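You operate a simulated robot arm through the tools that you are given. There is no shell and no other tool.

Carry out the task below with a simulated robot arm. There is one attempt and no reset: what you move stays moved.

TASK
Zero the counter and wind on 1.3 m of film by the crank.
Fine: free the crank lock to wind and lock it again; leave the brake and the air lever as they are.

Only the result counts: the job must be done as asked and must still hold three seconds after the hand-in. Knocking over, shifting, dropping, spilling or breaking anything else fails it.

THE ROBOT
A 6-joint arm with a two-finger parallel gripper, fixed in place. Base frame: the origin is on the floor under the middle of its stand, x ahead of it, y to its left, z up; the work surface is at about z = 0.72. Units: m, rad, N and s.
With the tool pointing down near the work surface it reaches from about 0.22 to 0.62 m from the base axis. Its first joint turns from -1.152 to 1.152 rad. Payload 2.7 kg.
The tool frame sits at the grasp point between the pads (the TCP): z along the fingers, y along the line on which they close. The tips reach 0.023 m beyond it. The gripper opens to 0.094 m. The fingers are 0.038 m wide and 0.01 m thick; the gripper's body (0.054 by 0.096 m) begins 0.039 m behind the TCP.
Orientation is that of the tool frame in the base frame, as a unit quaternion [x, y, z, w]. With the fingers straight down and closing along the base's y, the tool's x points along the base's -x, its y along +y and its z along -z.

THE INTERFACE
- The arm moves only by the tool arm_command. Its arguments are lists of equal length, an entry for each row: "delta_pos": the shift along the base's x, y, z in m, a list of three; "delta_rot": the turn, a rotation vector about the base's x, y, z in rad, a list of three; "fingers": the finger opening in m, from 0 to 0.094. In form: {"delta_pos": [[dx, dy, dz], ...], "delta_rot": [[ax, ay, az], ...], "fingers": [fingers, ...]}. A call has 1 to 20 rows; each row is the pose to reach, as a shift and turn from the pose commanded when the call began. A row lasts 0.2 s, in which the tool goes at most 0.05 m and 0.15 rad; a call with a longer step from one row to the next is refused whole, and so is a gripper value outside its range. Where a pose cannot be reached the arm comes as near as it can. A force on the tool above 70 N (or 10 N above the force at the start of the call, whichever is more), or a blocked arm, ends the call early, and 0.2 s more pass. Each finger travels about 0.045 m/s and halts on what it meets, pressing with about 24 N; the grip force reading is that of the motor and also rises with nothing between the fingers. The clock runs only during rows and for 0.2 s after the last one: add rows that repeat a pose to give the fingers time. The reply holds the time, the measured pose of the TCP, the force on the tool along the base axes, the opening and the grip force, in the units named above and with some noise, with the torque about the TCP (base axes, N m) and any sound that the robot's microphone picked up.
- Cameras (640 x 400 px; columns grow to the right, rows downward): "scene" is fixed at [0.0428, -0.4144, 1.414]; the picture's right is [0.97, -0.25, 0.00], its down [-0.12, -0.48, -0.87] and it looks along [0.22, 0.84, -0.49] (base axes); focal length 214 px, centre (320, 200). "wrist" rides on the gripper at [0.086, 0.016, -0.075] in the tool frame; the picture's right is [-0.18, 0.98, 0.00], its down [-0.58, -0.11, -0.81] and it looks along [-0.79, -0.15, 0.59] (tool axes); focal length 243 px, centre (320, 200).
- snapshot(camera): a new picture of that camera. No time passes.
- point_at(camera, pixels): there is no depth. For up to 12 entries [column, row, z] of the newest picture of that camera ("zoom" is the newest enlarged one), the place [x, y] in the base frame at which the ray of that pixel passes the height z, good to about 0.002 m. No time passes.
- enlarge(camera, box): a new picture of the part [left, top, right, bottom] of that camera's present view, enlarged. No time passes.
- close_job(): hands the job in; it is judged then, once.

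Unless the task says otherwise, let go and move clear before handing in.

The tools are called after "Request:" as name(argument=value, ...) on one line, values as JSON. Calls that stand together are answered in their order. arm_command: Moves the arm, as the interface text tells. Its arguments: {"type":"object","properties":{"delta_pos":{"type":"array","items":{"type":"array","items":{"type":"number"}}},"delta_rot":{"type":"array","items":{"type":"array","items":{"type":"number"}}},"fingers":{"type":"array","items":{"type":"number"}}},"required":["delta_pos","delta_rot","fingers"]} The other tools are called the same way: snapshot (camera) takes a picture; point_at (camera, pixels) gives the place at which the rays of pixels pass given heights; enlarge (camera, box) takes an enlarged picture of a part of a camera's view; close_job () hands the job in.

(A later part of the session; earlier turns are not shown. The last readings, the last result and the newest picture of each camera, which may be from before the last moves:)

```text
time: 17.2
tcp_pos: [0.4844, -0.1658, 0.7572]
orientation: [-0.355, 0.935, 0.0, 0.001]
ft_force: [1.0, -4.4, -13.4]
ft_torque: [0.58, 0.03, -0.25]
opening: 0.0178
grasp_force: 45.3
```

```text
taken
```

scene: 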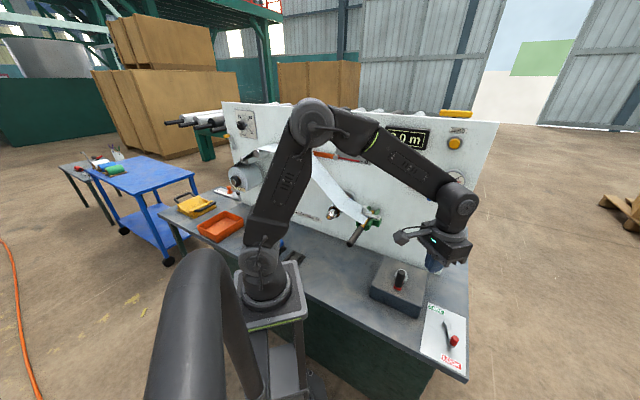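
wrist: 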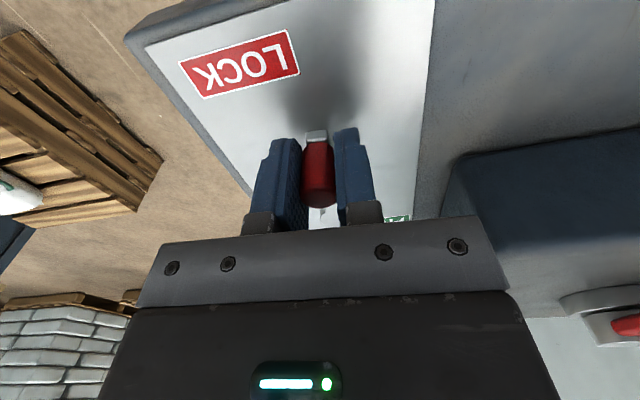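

The lever follows easily, so this is the right direction. Before continuing I'll check where the crank box lies so the gripper doesn't hit it.

Request:
snapshot(camera="scene")

Request:
enlarge(camera="scene", box=[360, 240, 490, 385])

Request:
point_at(camera="scene", pixels=[[418.5, 317.7, 0.72], [419.8, 310, 0.77], [419.8, 310, 0.79], [428, 272.6, 0.79], [428, 272.6, 0.77], [370, 297.8, 0.72], [369.7, 289, 0.77], [369.7, 289, 0.79], [387, 261, 0.79]])

```text
taken
```

scene: 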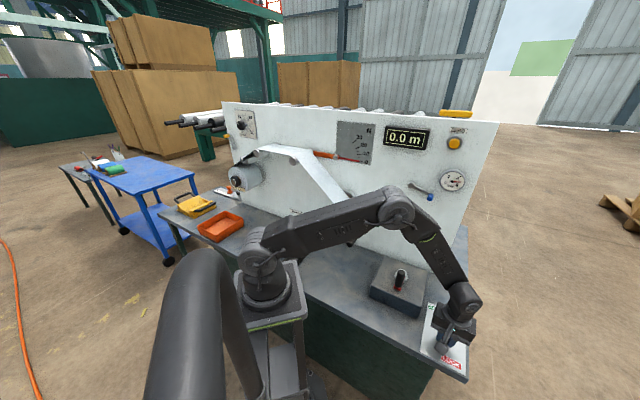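

```text
2.76 times, centred on (425, 312) of scene
```

zoom: 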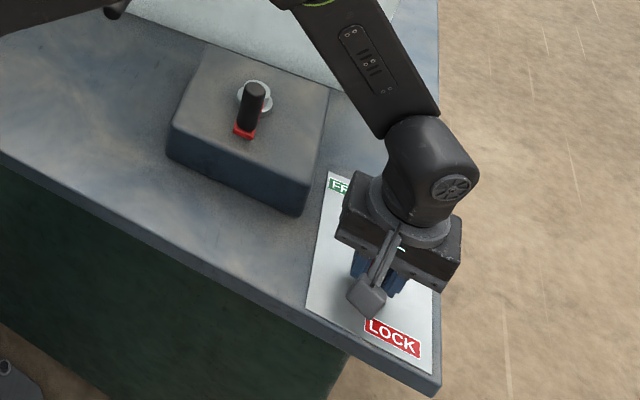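

```text
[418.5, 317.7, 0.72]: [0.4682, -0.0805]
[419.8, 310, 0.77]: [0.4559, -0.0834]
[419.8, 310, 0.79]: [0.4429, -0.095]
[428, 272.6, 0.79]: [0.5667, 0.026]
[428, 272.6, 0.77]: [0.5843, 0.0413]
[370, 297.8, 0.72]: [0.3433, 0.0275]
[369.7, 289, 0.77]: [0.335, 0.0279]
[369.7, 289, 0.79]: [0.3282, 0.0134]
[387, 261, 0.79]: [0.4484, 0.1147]
```

The box's near corner is at about (0.468,-0.080), with its top around z=0.77, so the outer half of the wide fingers could touch it later in the swing. I'll regrip the knob 10 mm closer to the pivot to keep clear.

Request:
arm_command(delta_pos=[[0, 0, 0], [0, 0, 0], [0.0076, 0.0065, 0], [0.0076, 0.0065, 0], [0.0076, 0.0065, 0], [0.0076, 0.0065, 0]], delta_rot=[[0, 0, 0], [0, 0, 0], [0, 0, 0], [0, 0, 0], [0, 0, 0], [0, 0, 0]], fingers=[0.03, 0.03, 0.03, 0.012, 0.012, 0.012])

Request:
snapshot(camera="wrist")

```text
time: 18.6
tcp_pos: [0.4926, -0.158, 0.7587]
orientation: [-0.356, 0.934, -0.001, 0.001]
ft_force: [0.0, -0.7, 4.1]
ft_torque: [0.42, 0.31, -0.09]
opening: 0.0175
grasp_force: 44.8
```

```text
taken
```

wrist: 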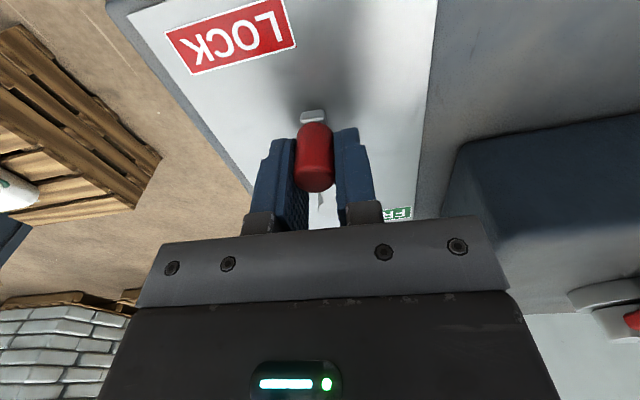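

The regrip holds at 17.5 mm with small forces. I'll continue the arc another 40° about the pivot.

Request:
arm_command(delta_pos=[[-0.0039, 0.0052, 0], [-0.0072, 0.0107, 0], [-0.0098, 0.0165, 0], [-0.0118, 0.0227, 0], [-0.013, 0.029, 0], [-0.0134, 0.0356, 0]], delta_rot=[[0, 0, -0.117], [0, 0, -0.233], [0, 0, -0.349], [0, 0, -0.465], [0, 0, -0.582], [0, 0, -0.698]], fingers=[0.012, 0.012, 0.012, 0.012, 0.012, 0.012])

Request:
snapshot(camera="wrist")

Request:
enlarge(camera="scene", box=[360, 240, 490, 385])

```text
time: 20.0
tcp_pos: [0.4794, -0.1233, 0.7584]
orientation: [-0.014, 1.0, -0.001, 0.001]
ft_force: [-3.9, -4.0, 14.2]
ft_torque: [0.49, -0.04, -0.21]
opening: 0.0175
grasp_force: 45.2
```

```text
taken
```

wrist: 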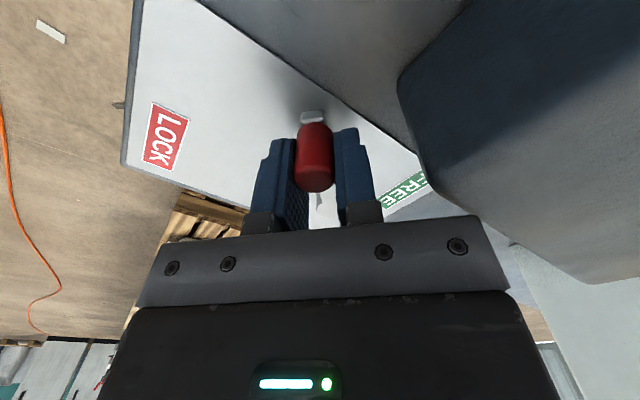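

```text
2.76 times, centred on (425, 312) of scene
```

zoom: 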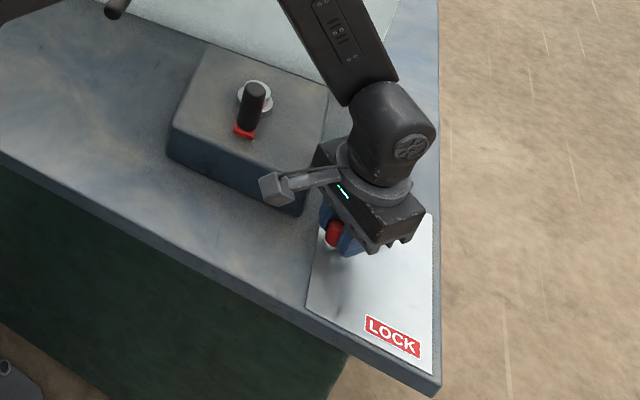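

The lever is now at about 180° in the base frame and moves freely, with no stop yet. I'll continue in 20° increments toward FREE.

Request:
arm_command(delta_pos=[[0.0003, 0.0065, 0], [0.0013, 0.0128, 0], [0.0031, 0.019, 0]], delta_rot=[[0, 0, -0.117], [0, 0, -0.233], [0, 0, -0.349]], fingers=[0.012, 0.012, 0.012])

Request:
snapshot(camera="wrist")

```text
time: 20.8
tcp_pos: [0.4816, -0.1127, 0.7601]
orientation: [0.161, 0.987, -0.004, 0.002]
ft_force: [-1.9, -64.2, 4.5]
ft_torque: [0.29, -0.34, 1.48]
opening: 0.0181
grasp_force: 45.1
```

```text
taken
```

wrist: 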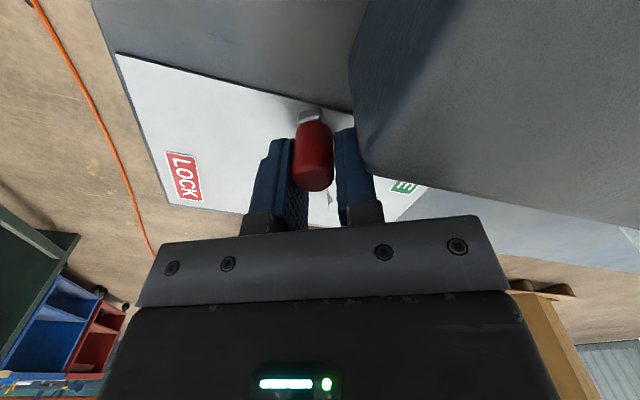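

The force rose to 64 N near 169°, so the lever seems to be at its FREE stop, or a finger is touching the box corner. I'll back off to relieve the load, open, and look.

Request:
arm_command(delta_pos=[[-0.0021, -0.0077, 0], [-0.0021, -0.0077, 0], [-0.0021, -0.0077, 0], [-0.0021, -0.0077, 0]], delta_rot=[[0, 0, 0.145], [0, 0, 0.145], [0, 0, 0.145], [0, 0, 0.145]], fingers=[0.012, 0.012, 0.034, 0.034])

Request:
snapshot(camera="wrist")

```text
time: 21.8
tcp_pos: [0.4816, -0.111, 0.7562]
orientation: [0.086, 0.996, 0.0, 0.0]
ft_force: [3.0, -7.2, -2.4]
ft_torque: [-0.01, -0.01, -0.01]
opening: 0.0307
grasp_force: 0.1
```

```text
taken
```

wrist: 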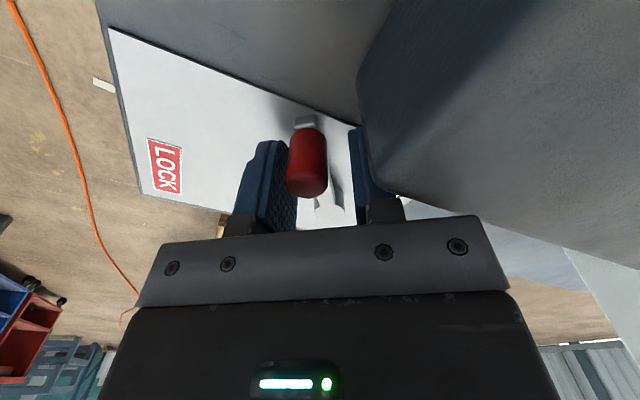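

A finger may be brushing the box at wrist (355,150). I'll lift clear and look at where the lever ended up.

Request:
arm_command(delta_pos=[[0, 0, 0.03], [0, 0, 0.07], [0, -0.02, 0.11], [0, -0.04, 0.14]], delta_rot=[[0, 0, 0], [0, 0, 0], [0, 0, 0.07], [0, 0, 0.145]], fingers=[0.03, 0.03, 0.04, 0.05])

Request:
snapshot(camera="wrist")

Request:
enlarge(camera="scene", box=[360, 240, 490, 385])

```text
time: 22.8
tcp_pos: [0.4813, -0.1521, 0.896]
orientation: [0.014, 1.0, 0.001, 0.0]
ft_force: [0.6, -0.4, -0.1]
ft_torque: [-0.02, 0.0, 0.0]
opening: 0.0501
grasp_force: 0.0
```

```text
taken
```

wrist: 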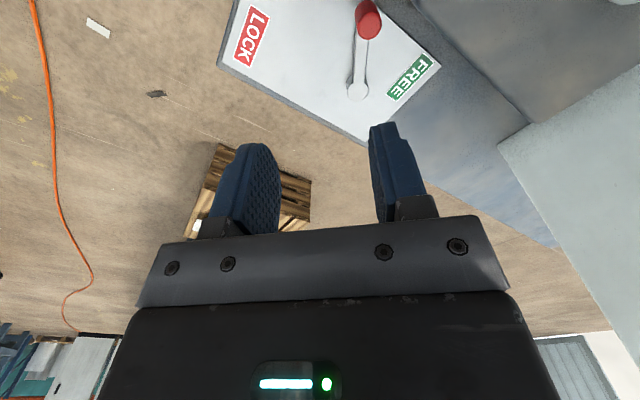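

```text
2.76 times, centred on (425, 312) of scene
```

zoom: 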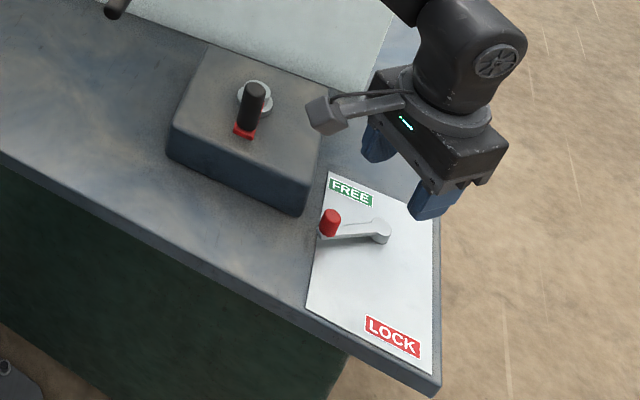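

The lever now points left beneath the FREE label at scene zoom (330,222). I'll measure its angle from the wrist view to see if it reached the stop.

Request:
enlarge(camera="wrist", box=[310, 0, 450, 120])

Request:
point_at(camera="wrist", pixels=[[358, 91, 0.735], [369, 25, 0.7625], [369, 30, 0.7625]])

```text
3.33 times, centred on (380, 60) of wrist
```

zoom: 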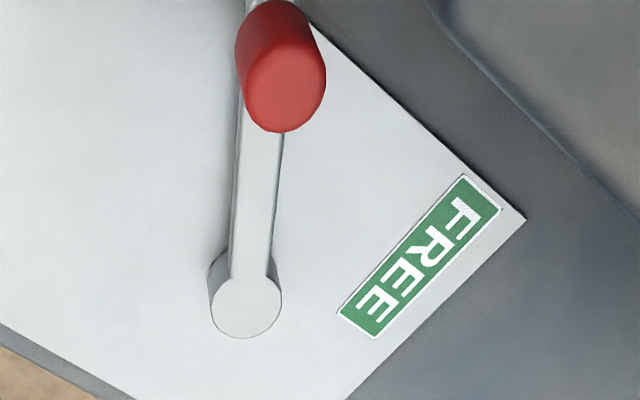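

```text
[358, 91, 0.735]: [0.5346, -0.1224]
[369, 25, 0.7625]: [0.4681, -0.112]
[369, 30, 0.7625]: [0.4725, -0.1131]
```

The lever is at about 171°, a swing of 70°. To check it's at the FREE stop and not just where the box limited my finger, I'll push it a little further with closed fingertips from the LOCK side.

Request:
arm_command(delta_pos=[[0.003, 0, 0], [0.003, 0, -0.03], [0.003, 0, -0.07], [0.003, 0, -0.105], [0.003, 0, -0.138], [0.003, 0.01, -0.138], [0.003, 0.017, -0.138], [0.003, 0.022, -0.138], [0.003, 0.027, -0.138]], delta_rot=[[0, 0, 0], [0, 0, 0], [0, 0, 0], [0, 0, 0], [0, 0, 0], [0, 0, 0], [0, 0, 0], [0, 0, 0], [0, 0, 0]], fingers=[0.0, 0.0, 0.0, 0.0, 0.0, 0.0, 0.0, 0.0, 0.0])

Request:
snapshot(camera="wrist")

```text
time: 24.8
tcp_pos: [0.483, -0.1319, 0.7589]
orientation: [0.017, 1.0, -0.003, 0.003]
ft_force: [-0.2, -54.0, -8.3]
ft_torque: [0.09, -0.13, 0.9]
opening: 0.0
grasp_force: 24.4
```

```text
taken
```

wrist: 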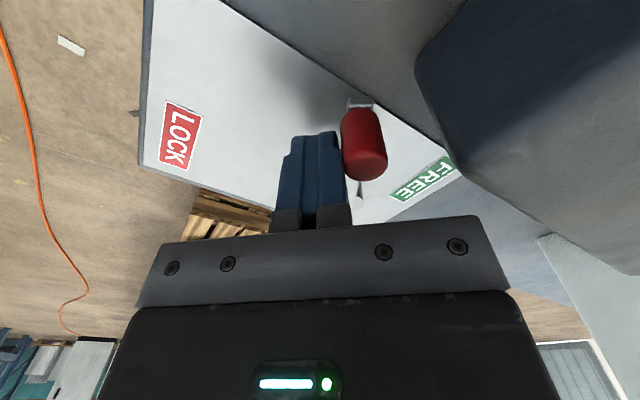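

At 54 N the lever does not move, so it is at its hard stop in FREE. I'll back off, lift, and go look at the crank from above.

Request:
arm_command(delta_pos=[[0, -0.02, 0], [0, -0.025, 0.04], [-0.01, -0.025, 0.09], [-0.04, -0.01, 0.13], [-0.07, 0.01, 0.17], [-0.1, 0.03, 0.21], [-0.125, 0.045, 0.24], [-0.14, 0.06, 0.26]], delta_rot=[[0, 0, 0], [0, 0, 0], [0, 0, 0.08], [0, 0, 0.16], [0, 0, 0.24], [0, 0, 0.32], [0, 0, 0.4], [0, 0, 0.43]], fingers=[0.0, 0.0, 0.02, 0.05, 0.07, 0.07, 0.07, 0.07])

Request:
snapshot(camera="wrist")

Request:
enlarge(camera="scene", box=[360, 230, 490, 385])

```text
refused: row 3 steps farther than a row can; nothing moved
```

```text
taken
```

wrist: 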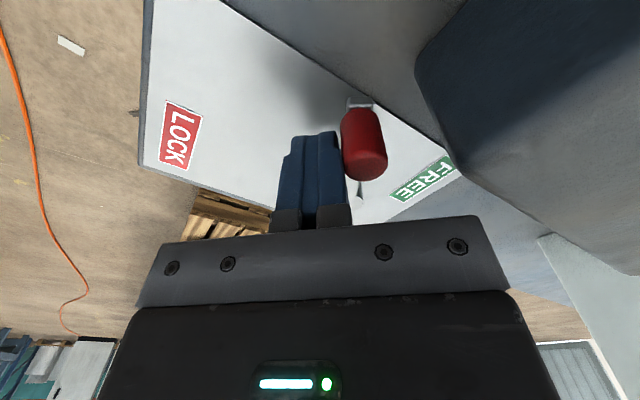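

```text
2.58 times, centred on (425, 308) of scene
```

zoom: 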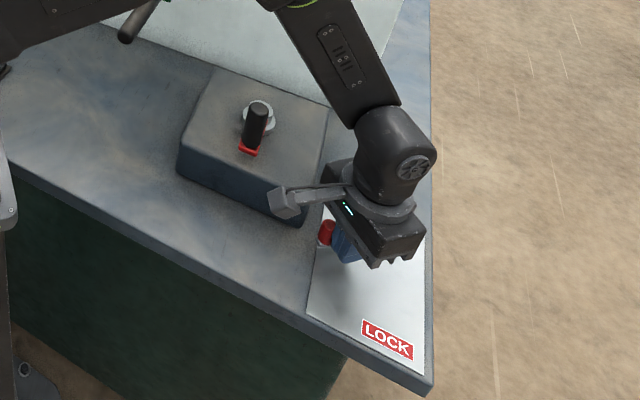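

The call was refused because row 3 stepped 0.051 m, and nothing moved. I'll resend it with smaller steps.

Request:
arm_command(delta_pos=[[0, -0.02, 0], [0, -0.022, 0.035], [0, -0.022, 0.075], [-0.02, -0.015, 0.11], [-0.045, 0.0, 0.145], [-0.07, 0.015, 0.18], [-0.095, 0.03, 0.21], [-0.12, 0.045, 0.235], [-0.14, 0.06, 0.26]], delta_rot=[[0, 0, 0], [0, 0, 0], [0, 0, 0.06], [0, 0, 0.13], [0, 0, 0.2], [0, 0, 0.27], [0, 0, 0.33], [0, 0, 0.39], [0, 0, 0.43]], fingers=[0.0, 0.0, 0.02, 0.04, 0.06, 0.07, 0.07, 0.07, 0.07])

Request:
snapshot(camera="wrist")

Request:
enlarge(camera="scene", box=[360, 230, 490, 385])

```text
time: 26.8
tcp_pos: [0.3436, -0.0643, 1.0219]
orientation: [-0.2, 0.98, 0.0, 0.0]
ft_force: [0.1, 0.3, 0.4]
ft_torque: [-0.01, 0.04, 0.04]
opening: 0.0699
grasp_force: 0.1
```

```text
taken
```

wrist: 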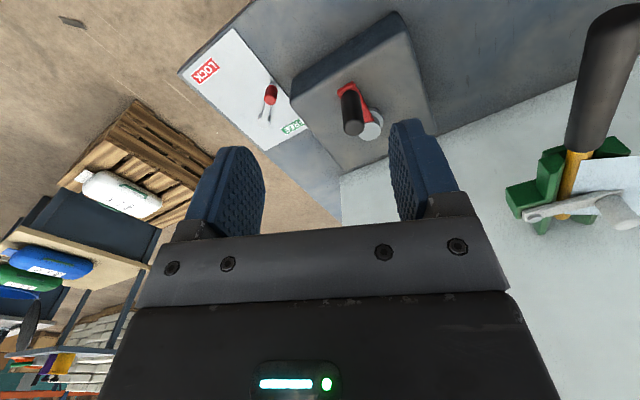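

```text
2.58 times, centred on (425, 308) of scene
```

zoom: 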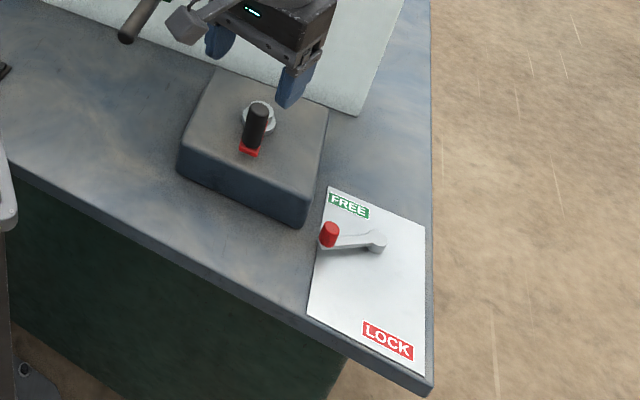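

The lever stays at FREE, scene zoom (330,235). Next I'll measure the crank, which appears at wrist (350-375,90-130).

Request:
enlarge(camera="wrist", box=[290, 50, 430, 170])

Request:
snapshot(camera="scene")

Request:
enlarge(camera="scene", box=[380, 255, 425, 305])

```text
3.33 times, centred on (360, 110) of wrist
```

zoom: 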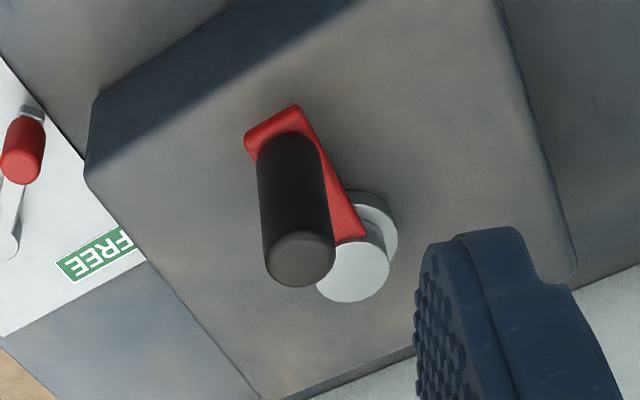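

```text
taken
```

scene: 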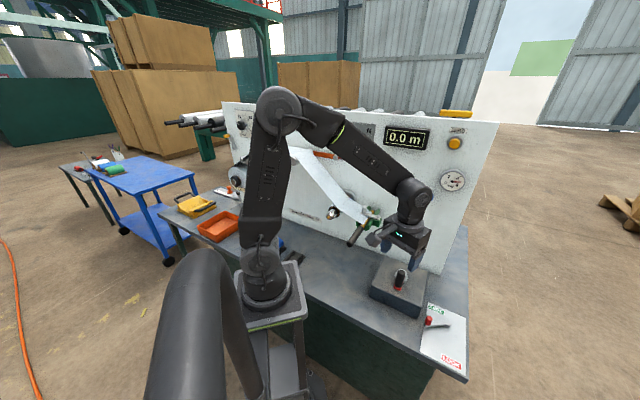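

```text
8.00 times, centred on (402, 280) of scene
```

zoom: 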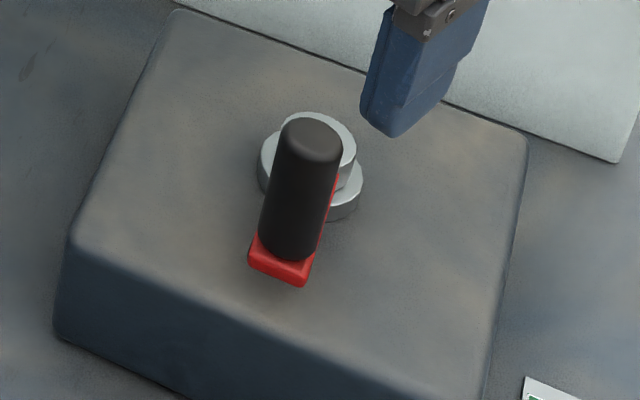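

I'll triangulate the crank knob and hub cap from the scene and wrist cameras.

Request:
point_at(camera="wrist", pixels=[[354.9, 128, 0.82], [354.9, 128, 0.86], [350.1, 98, 0.79], [350.1, 98, 0.83], [369.9, 131, 0.79], [369.9, 131, 0.83], [371.1, 118.4, 0.77], [371.1, 118.4, 0.79]])

Request:
point_at(camera="scene", pixels=[[401, 272.5, 0.82], [401, 272.5, 0.86], [398.25, 285.6, 0.79], [398.25, 285.6, 0.83], [401.6, 274.4, 0.79], [401.6, 274.4, 0.83], [400.75, 276.5, 0.77], [400.75, 276.5, 0.79]])

```text
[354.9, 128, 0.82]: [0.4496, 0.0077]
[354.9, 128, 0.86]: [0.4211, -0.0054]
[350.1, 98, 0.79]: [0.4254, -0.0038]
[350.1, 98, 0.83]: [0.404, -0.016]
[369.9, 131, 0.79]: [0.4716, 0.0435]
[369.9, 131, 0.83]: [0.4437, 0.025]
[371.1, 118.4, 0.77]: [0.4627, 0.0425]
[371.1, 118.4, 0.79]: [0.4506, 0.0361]
```

```text
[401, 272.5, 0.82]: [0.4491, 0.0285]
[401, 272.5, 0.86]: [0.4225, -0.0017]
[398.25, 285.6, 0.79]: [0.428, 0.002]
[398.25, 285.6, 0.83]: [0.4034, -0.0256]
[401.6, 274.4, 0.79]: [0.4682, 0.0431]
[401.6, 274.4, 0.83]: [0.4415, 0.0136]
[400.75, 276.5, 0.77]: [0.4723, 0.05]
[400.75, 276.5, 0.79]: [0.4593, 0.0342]
```

The crank knob axis is at about (0.4165,-0.009), spanning z 0.805 to 0.869 with a diameter of about 20 mm. The hub is near (0.463,0.038). I'll move above the knob with the camera side facing the robot and refine.

Request:
arm_command(delta_pos=[[0.018, 0.014, -0.01], [0.036, 0.028, -0.025], [0.055, 0.042, -0.045], [0.073, 0.0553, -0.065], [0.073, 0.0553, -0.072]], delta_rot=[[0, 0, 0.12], [0, 0, 0.24], [0, 0, 0.36], [0, 0, 0.477], [0, 0, 0.477]], fingers=[0.06, 0.05, 0.05, 0.05, 0.05])

Request:
snapshot(camera="wrist")

Request:
snapshot(camera="scene")

```text
time: 28.0
tcp_pos: [0.4161, -0.0094, 0.9504]
orientation: [-0.425, 0.905, -0.001, 0.001]
ft_force: [-0.4, -0.3, 0.7]
ft_torque: [0.02, 0.01, 0.01]
opening: 0.0501
grasp_force: 0.1
```

```text
taken
```

wrist: 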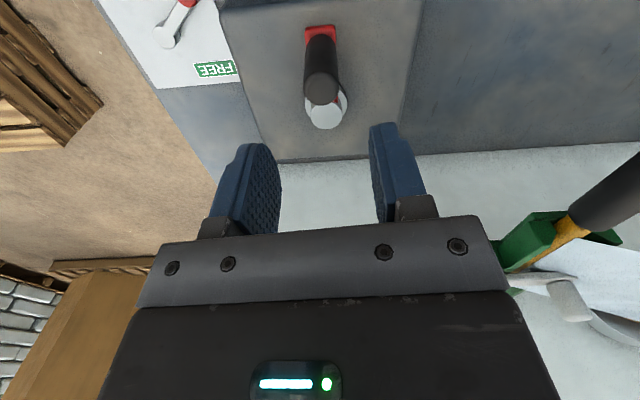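

```text
taken
```

scene: 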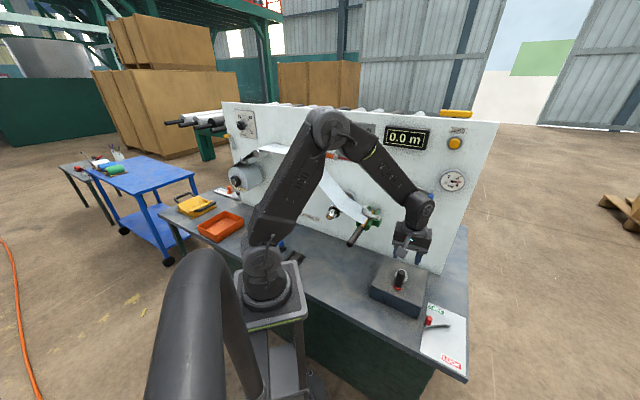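

Request:
enlarge(camera="wrist", box=[270, 10, 390, 140])

Request:
point_at(camera="wrist", pixels=[[322, 88, 0.8687], [322, 92, 0.8687], [320, 33, 0.8], [326, 113, 0.8], [326, 113, 0.81], [326, 113, 0.82]])

```text
3.08 times, centred on (330, 75) of wrist
```

zoom: 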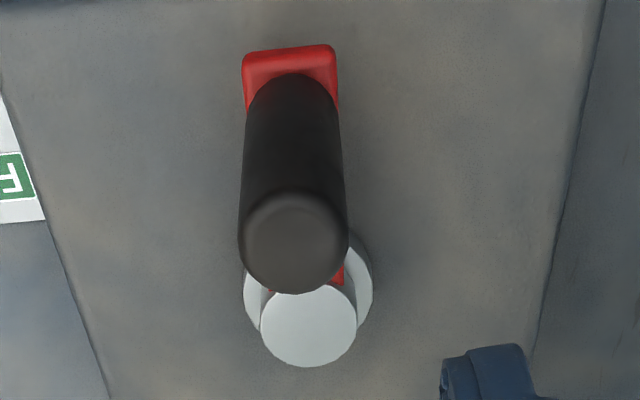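

```text
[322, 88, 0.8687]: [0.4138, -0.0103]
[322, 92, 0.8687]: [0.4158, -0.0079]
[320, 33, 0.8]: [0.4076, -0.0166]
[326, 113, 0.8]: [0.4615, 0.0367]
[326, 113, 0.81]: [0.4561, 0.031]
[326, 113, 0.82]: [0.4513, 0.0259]
```

The knob (~22 mm) sits right under the TCP at about (0.415,-0.010), and the arm points along the machine normal with the hub near (0.461,0.036). I'll lower to z≈0.843 and grip.

Request:
arm_command(delta_pos=[[-0.001, 0, -0.04], [-0.001, 0, -0.08], [-0.001, 0, -0.107], [-0.001, 0, -0.107], [-0.001, 0, -0.107], [-0.001, 0, -0.107], [-0.001, 0, -0.107]], delta_rot=[[0, 0, 0], [0, 0, 0], [0, 0, 0], [0, 0, 0], [0, 0, 0], [0, 0, 0], [0, 0, 0]], fingers=[0.05, 0.05, 0.05, 0.05, 0.015, 0.015, 0.015])

Request:
snapshot(camera="wrist")

Request:
enlarge(camera="scene", box=[350, 100, 480, 310])

```text
time: 29.6
tcp_pos: [0.4166, -0.0095, 0.839]
orientation: [-0.425, 0.905, 0.0, 0.001]
ft_force: [1.2, -0.7, -3.4]
ft_torque: [0.64, 0.47, -0.02]
opening: 0.0231
grasp_force: 45.2
```

```text
taken
```

wrist: 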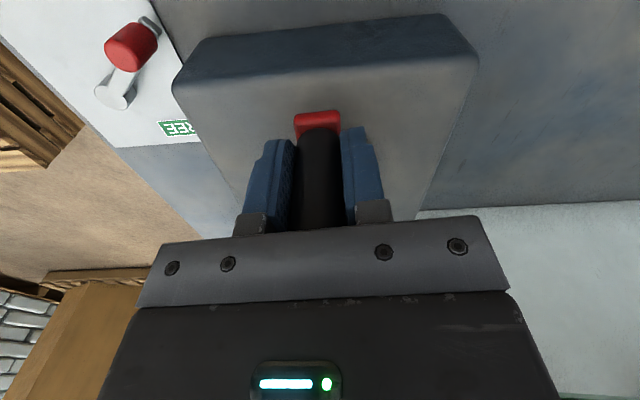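

```text
1.90 times, centred on (415, 205) of scene
```

zoom: 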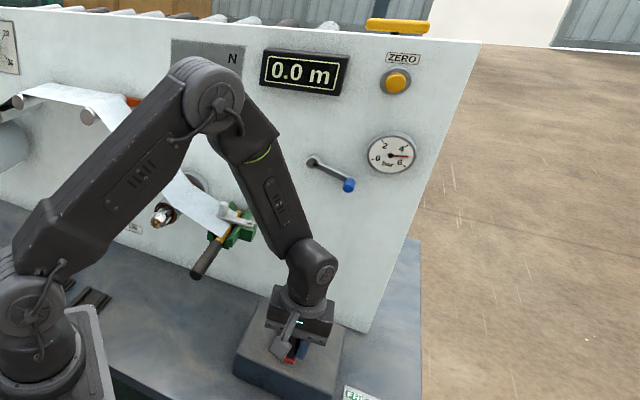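

The crank knob is held at a 23 mm opening, and the counter shows 0.0 m. I'll try a gentle 12° clockwise turn as seen from above and watch the forces, tension needle and core.

Request:
arm_command(delta_pos=[[-0.003, 0.0033, 0], [-0.0059, 0.0068, 0], [-0.0084, 0.0105, 0]], delta_rot=[[0, 0, 0], [0, 0, 0], [0, 0, 0]], fingers=[0.015, 0.015, 0.015])

Request:
enlarge(camera="scene", box=[320, 100, 450, 240])

Request:
enlarge(camera="scene", box=[315, 185, 385, 235])

Request:
snapshot(camera="wrist")

```text
time: 30.4
tcp_pos: [0.4074, 0.0004, 0.8395]
orientation: [-0.425, 0.905, 0.0, 0.0]
ft_force: [0.5, 0.4, -12.5]
ft_torque: [-0.39, -0.34, 0.0]
opening: 0.0233
grasp_force: 45.3
```

```text
2.86 times, centred on (385, 170) of scene
```

zoom: 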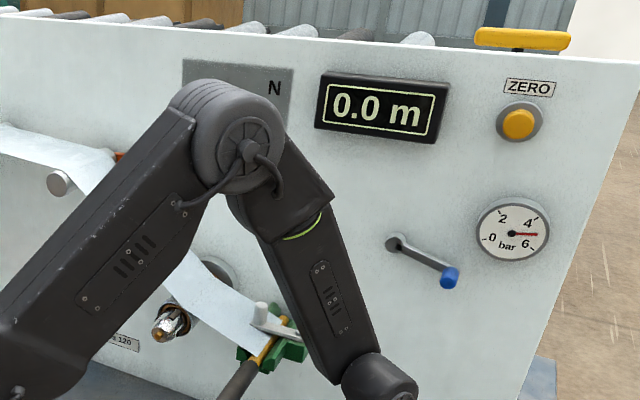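

```text
8.00 times, centred on (350, 210) of scene
```

zoom: 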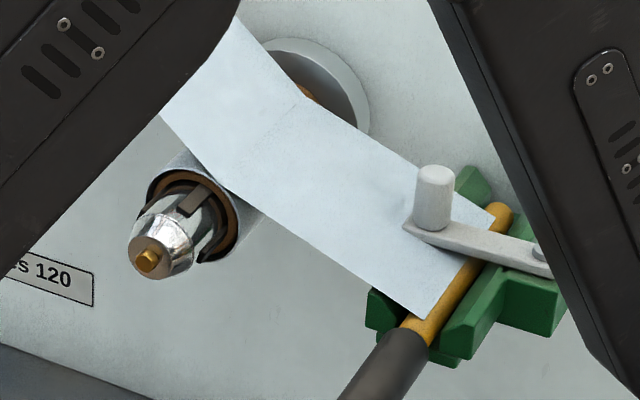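

```text
taken
```

wrist: 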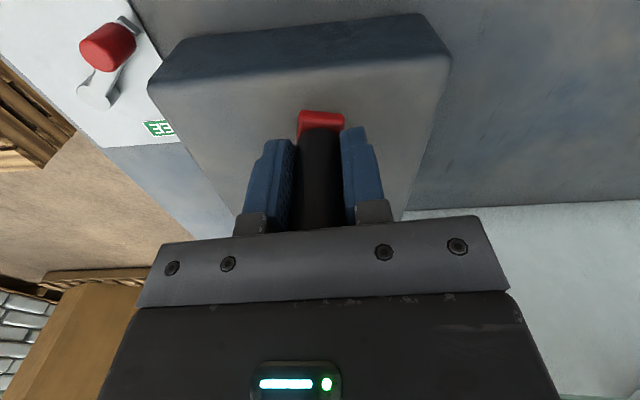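

The crank turned freely by 12° with almost no side load, and the core's jaws at scene (334,210) appear to have moved. I'll take a tighter picture of the core, turn another 24°, and compare.

Request:
enlarge(camera="scene", box=[322, 195, 350, 225])

Request:
arm_command(delta_pos=[[-0.002, 0.0038, 0], [-0.0039, 0.0078, 0], [-0.0055, 0.0119, 0], [-0.0068, 0.0161, 0], [-0.0078, 0.0204, 0], [-0.0085, 0.0248, 0]], delta_rot=[[0, 0, 0], [0, 0, 0], [0, 0, 0], [0, 0, 0], [0, 0, 0], [0, 0, 0]], fingers=[0.015, 0.015, 0.015, 0.015, 0.015, 0.015])

Request:
enlarge(camera="scene", box=[322, 195, 350, 225])

Request:
snapshot(camera="scene")

```text
13.33 times, centred on (336, 210) of scene
```

zoom: 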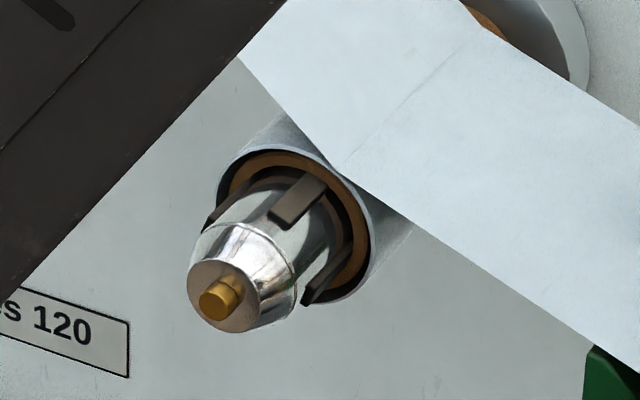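

```text
time: 31.8
tcp_pos: [0.3977, 0.0255, 0.8389]
orientation: [-0.425, 0.905, 0.001, -0.002]
ft_force: [0.6, -1.1, -37.7]
ft_torque: [-0.8, -0.5, -0.01]
opening: 0.0235
grasp_force: 45.1
```

```text
13.33 times, centred on (336, 210) of scene
```

zoom: 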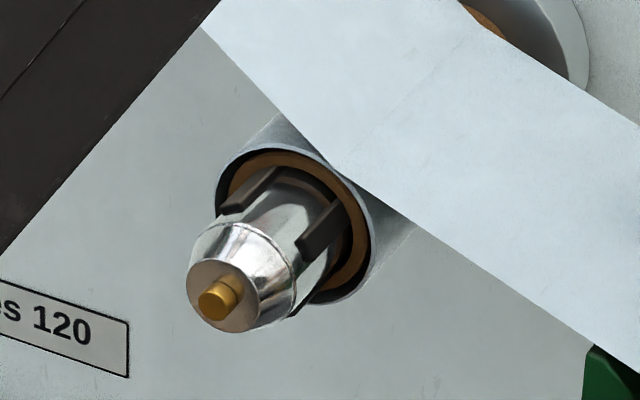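

```text
taken
```

scene: 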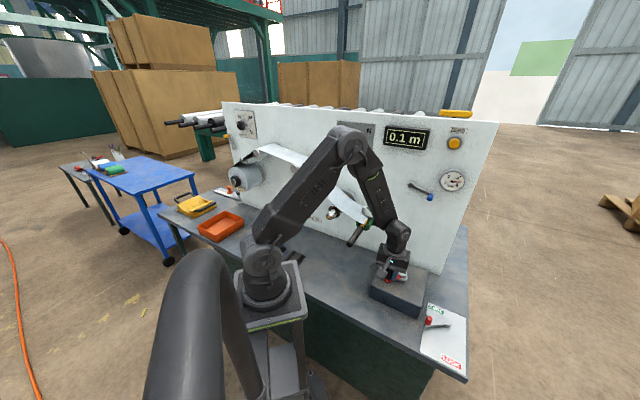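

The counter now reads 0.1 m after 36° clockwise, so this direction winds film on. The downward pull of 38 N suggests my grip height is slightly off, so I'll lower the command 3 mm and turn another 60°.

Request:
arm_command(delta_pos=[[-0.0007, 0.0067, -0.002], [-0.0007, 0.0134, -0.003], [0, 0.0201, -0.003], [0.0014, 0.0267, -0.003], [0.0035, 0.0331, -0.003], [0.0062, 0.0393, -0.003], [0.0096, 0.0451, -0.003], [0.0135, 0.0505, -0.003], [0.018, 0.0555, -0.003], [0.0231, 0.06, -0.003]], delta_rot=[[0, 0, 0], [0, 0, 0], [0, 0, 0], [0, 0, 0], [0, 0, 0], [0, 0, 0], [0, 0, 0], [0, 0, 0], [0, 0, 0], [0, 0, 0]], fingers=[0.015, 0.015, 0.015, 0.015, 0.015, 0.015, 0.015, 0.015, 0.015, 0.015])

Request:
snapshot(camera="scene")

Request:
enlarge(camera="scene", box=[300, 100, 450, 240])

Request:
snapshot(camera="wrist")

```text
time: 34.0
tcp_pos: [0.4234, 0.0828, 0.8393]
orientation: [-0.424, 0.906, -0.001, 0.004]
ft_force: [22.0, -33.0, 14.9]
ft_torque: [1.71, -0.04, 0.11]
opening: 0.0235
grasp_force: 45.7
```

```text
taken
```

scene: 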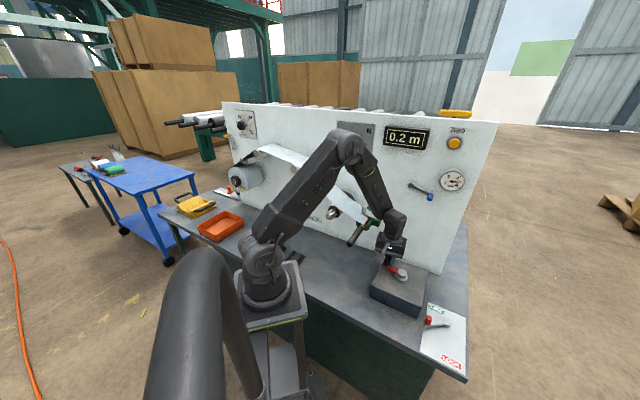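

```text
2.86 times, centred on (375, 170) of scene
```

zoom: 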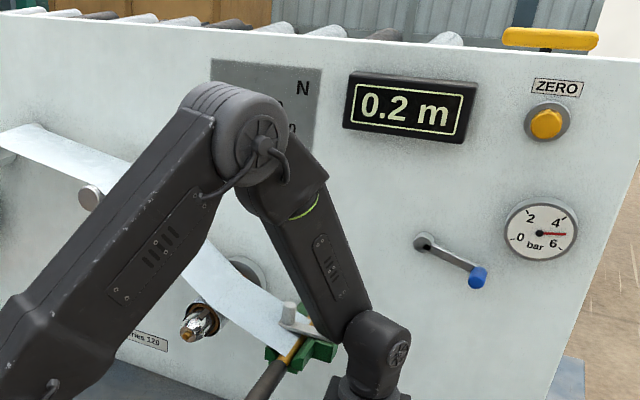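

```text
taken
```

wrist: 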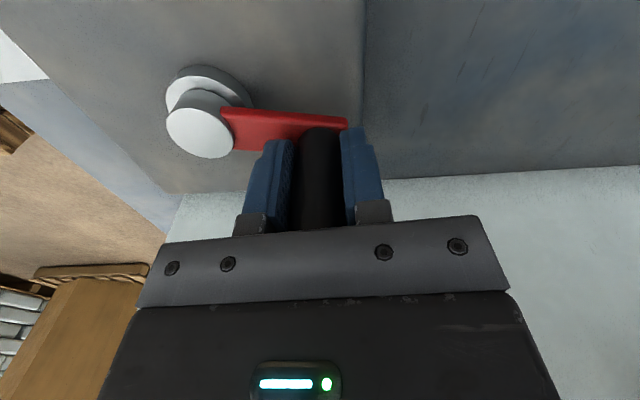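

The counter reads 0.2 m after roughly 100°, but the 40 N inward load shows my circle was slightly too big. Refitting gives the hub near (0.459,0.0335) with R≈0.0605, and I'll turn another 60° on that circle.

Request:
arm_command(delta_pos=[[0.0069, 0.001, 0], [0.0126, 0.0038, 0], [0.0185, 0.006, 0], [0.0247, 0.0075, 0], [0.0309, 0.0084, 0], [0.0373, 0.0086, 0], [0.0436, 0.0082, 0], [0.0498, 0.0071, 0], [0.0559, 0.0053, 0], [0.0618, 0.0029, 0]], delta_rot=[[0, 0, 0], [0, 0, 0], [0, 0, 0], [0, 0, 0], [0, 0, 0], [0, 0, 0], [0, 0, 0], [0, 0, 0], [0, 0, 0], [0, 0, 0]], fingers=[0.015, 0.015, 0.015, 0.015, 0.015, 0.015, 0.015, 0.015, 0.015, 0.015])

Request:
enlarge(camera="scene", box=[300, 100, 450, 300])

Request:
snapshot(camera="wrist")

```text
time: 36.2
tcp_pos: [0.4833, 0.0881, 0.8394]
orientation: [-0.425, 0.905, 0.0, 0.001]
ft_force: [-11.8, -21.7, 34.4]
ft_torque: [0.62, 0.54, 0.03]
opening: 0.0231
grasp_force: 44.7
```

```text
2.00 times, centred on (375, 200) of scene
```

zoom: 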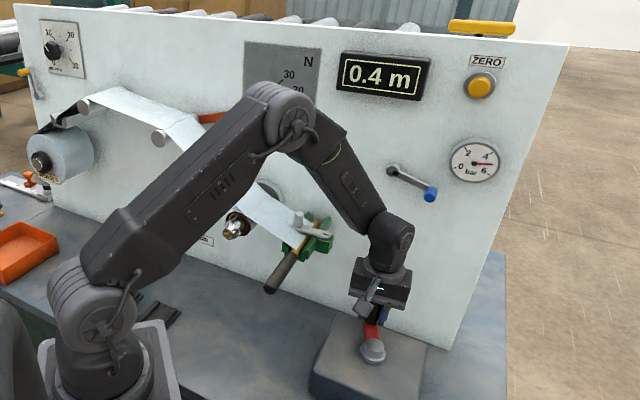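

```text
taken
```

wrist: 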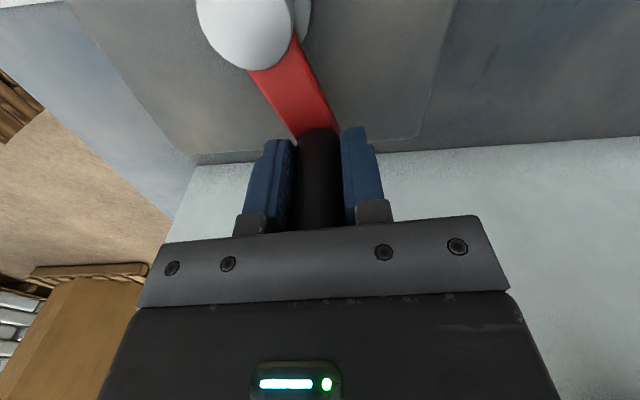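

The counter reads 0.4 m at about 164° of rotation, with residual inward load of 25 N. I'm refining the circle to centre (0.4571,0.0334) and R=0.0593, then turning another 90°.

Request:
arm_command(delta_pos=[[0.0048, -0.0052, 0.0015], [0.0098, -0.0088, 0.002], [0.0144, -0.013, 0.002], [0.0186, -0.0176, 0.002], [0.0222, -0.0226, 0.002], [0.0253, -0.028, 0.002], [0.0279, -0.0336, 0.002], [0.0298, -0.0396, 0.002], [0.0311, -0.0456, 0.002], [0.0317, -0.0518, 0.002], [0.0317, -0.058, 0.002], [0.0311, -0.0642, 0.002], [0.0298, -0.0702, 0.002], [0.0279, -0.0762, 0.002], [0.0253, -0.0818, 0.002]], delta_rot=[[0, 0, 0], [0, 0, 0], [0, 0, 0], [0, 0, 0], [0, 0, 0], [0, 0, 0], [0, 0, 0], [0, 0, 0], [0, 0, 0], [0, 0, 0], [0, 0, 0], [0, 0, 0], [0, 0, 0], [0, 0, 0], [0, 0, 0]], fingers=[0.015, 0.015, 0.015, 0.015, 0.015, 0.015, 0.015, 0.015, 0.015, 0.015, 0.015, 0.015, 0.015, 0.015, 0.015])

Request:
enlarge(camera="scene", box=[300, 100, 450, 300])

Request:
enlarge(camera="scene", box=[215, 100, 375, 240])

Request:
snapshot(camera="wrist")

```text
time: 39.4
tcp_pos: [0.5114, 0.0059, 0.8403]
orientation: [-0.424, 0.906, 0.0, 0.002]
ft_force: [30.7, -14.7, -25.1]
ft_torque: [1.13, 0.72, 0.05]
opening: 0.0233
grasp_force: 44.3
```

```text
2.00 times, centred on (375, 200) of scene
```

zoom: 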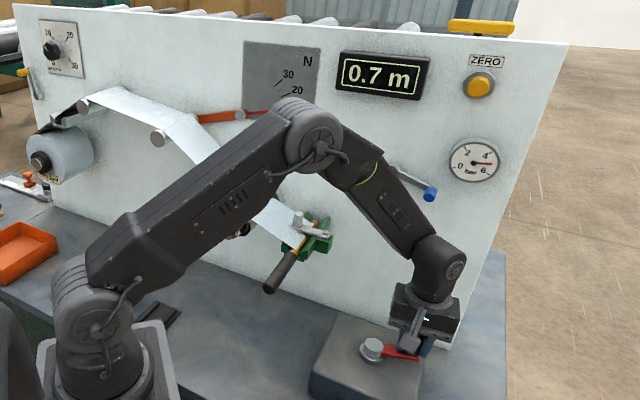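

```text
2.86 times, centred on (295, 170) of scene
```

zoom: 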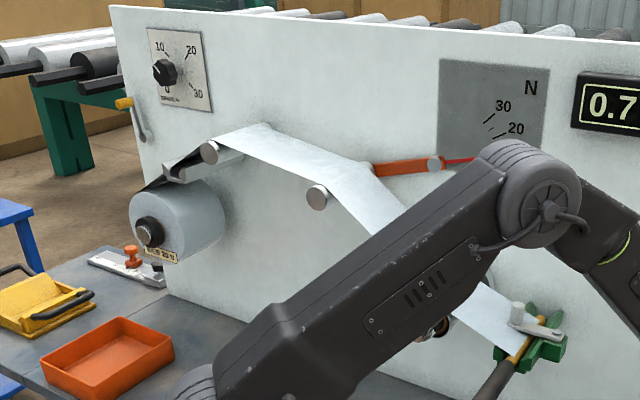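

```text
taken
```

wrist: 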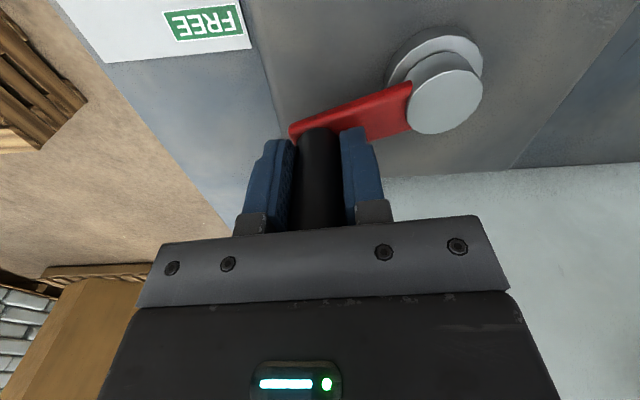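

The counter reads 0.7 m at about 253° and the dancer arm has lifted, so film is really winding under tension. I'll refine the centre to (0.4582,0.0331) with R=0.0599 and go another 60°.

Request:
arm_command(delta_pos=[[-0.0015, -0.006, -0.0007], [-0.0052, -0.0111, -0.0007], [-0.0093, -0.0158, -0.0007], [-0.014, -0.0199, -0.0007], [-0.0191, -0.0236, -0.0007], [-0.0245, -0.0268, -0.0007], [-0.0302, -0.0293, -0.0007], [-0.0362, -0.0313, -0.0007], [-0.0423, -0.0326, -0.0007], [-0.0486, -0.0332, -0.0007]], delta_rot=[[0, 0, 0], [0, 0, 0], [0, 0, 0], [0, 0, 0], [0, 0, 0], [0, 0, 0], [0, 0, 0], [0, 0, 0], [0, 0, 0], [0, 0, 0]], fingers=[0.015, 0.015, 0.015, 0.015, 0.015, 0.015, 0.015, 0.015, 0.015, 0.015])

Request:
enlarge(camera="scene", box=[300, 100, 450, 300])

Request:
enlarge(camera="scene", box=[310, 110, 390, 170])

```text
time: 41.6
tcp_pos: [0.4627, -0.0273, 0.8393]
orientation: [-0.424, 0.906, 0.0, 0.0]
ft_force: [2.3, -15.4, 6.2]
ft_torque: [0.46, 0.88, 0.05]
opening: 0.0232
grasp_force: 45.0
```

```text
2.00 times, centred on (375, 200) of scene
```

zoom: 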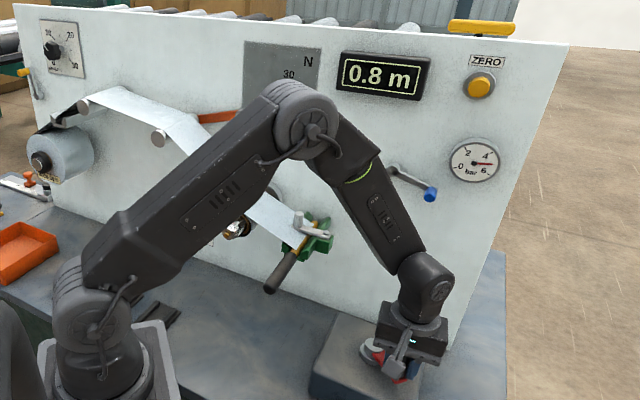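

```text
6.67 times, centred on (350, 140) of scene
```

zoom: 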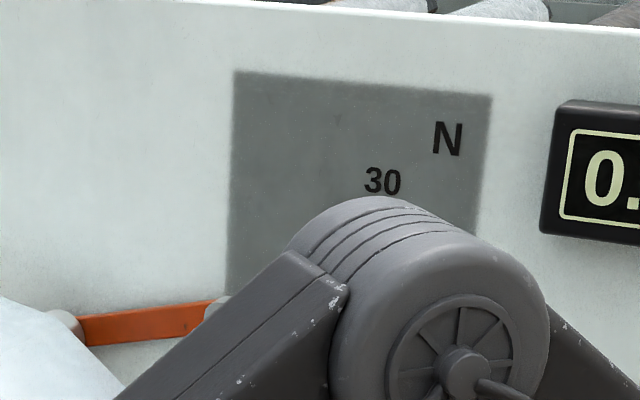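

The counter reads 0.8 m at about 313° total, giving roughly 1 m per turn. I'll now move in 4° steps and watch the counter closely, to learn exactly where it changes.

Request:
arm_command(delta_pos=[[-0.0041, -0.0004, 0]], delta_rot=[[0, 0, 0]], fingers=[0.015])

Request:
enlarge(camera="scene", box=[380, 120, 440, 160])

Request:
arm_command(delta_pos=[[-0.0042, 0.0002, 0]], delta_rot=[[0, 0, 0]], fingers=[0.015])

Request:
enlarge(camera="scene", box=[380, 120, 440, 160])

Request:
arm_command(delta_pos=[[-0.0042, 0.0005, 0]], delta_rot=[[0, 0, 0]], fingers=[0.015])

Request:
enlarge(camera="scene", box=[380, 120, 440, 160])

Request:
arm_command(delta_pos=[[-0.0041, 0.0008, 0]], delta_rot=[[0, 0, 0]], fingers=[0.015])

Request:
enlarge(camera="scene", box=[380, 120, 440, 160])

```text
time: 42.0
tcp_pos: [0.4562, -0.0268, 0.8394]
orientation: [-0.426, 0.905, 0.001, 0.001]
ft_force: [2.0, -14.9, 7.1]
ft_torque: [0.49, 0.68, 0.05]
opening: 0.0233
grasp_force: 44.8
```

```text
10.00 times, centred on (410, 140) of scene
```

zoom: 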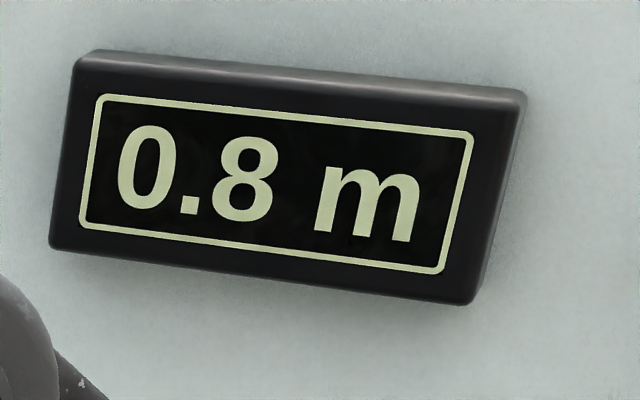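

```text
time: 42.4
tcp_pos: [0.4523, -0.0266, 0.8399]
orientation: [-0.426, 0.905, 0.0, 0.0]
ft_force: [-0.3, -18.2, 3.3]
ft_torque: [1.01, 0.11, 0.0]
opening: 0.0235
grasp_force: 44.4
```

```text
10.00 times, centred on (410, 140) of scene
```

zoom: 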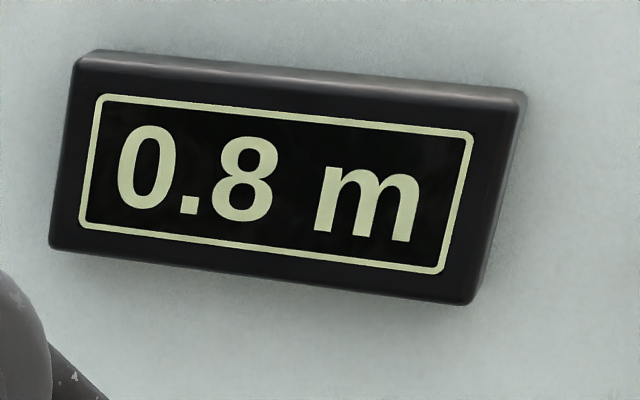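

```text
time: 42.8
tcp_pos: [0.4474, -0.0254, 0.8392]
orientation: [-0.426, 0.905, 0.0, 0.0]
ft_force: [-0.9, -13.4, 4.2]
ft_torque: [0.45, 0.58, 0.04]
opening: 0.0232
grasp_force: 45.1
```

```text
10.00 times, centred on (410, 140) of scene
```

zoom: 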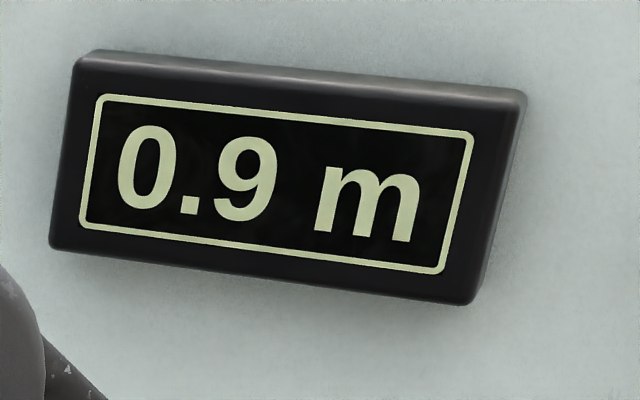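

```text
time: 43.2
tcp_pos: [0.4451, -0.0248, 0.8393]
orientation: [-0.426, 0.905, 0.001, 0.001]
ft_force: [-0.5, -9.2, 7.2]
ft_torque: [0.32, 0.87, -0.01]
opening: 0.0231
grasp_force: 45.2
```

```text
10.00 times, centred on (410, 140) of scene
```

zoom: 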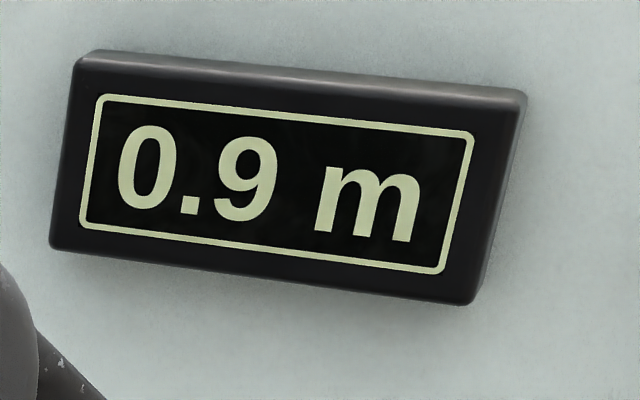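

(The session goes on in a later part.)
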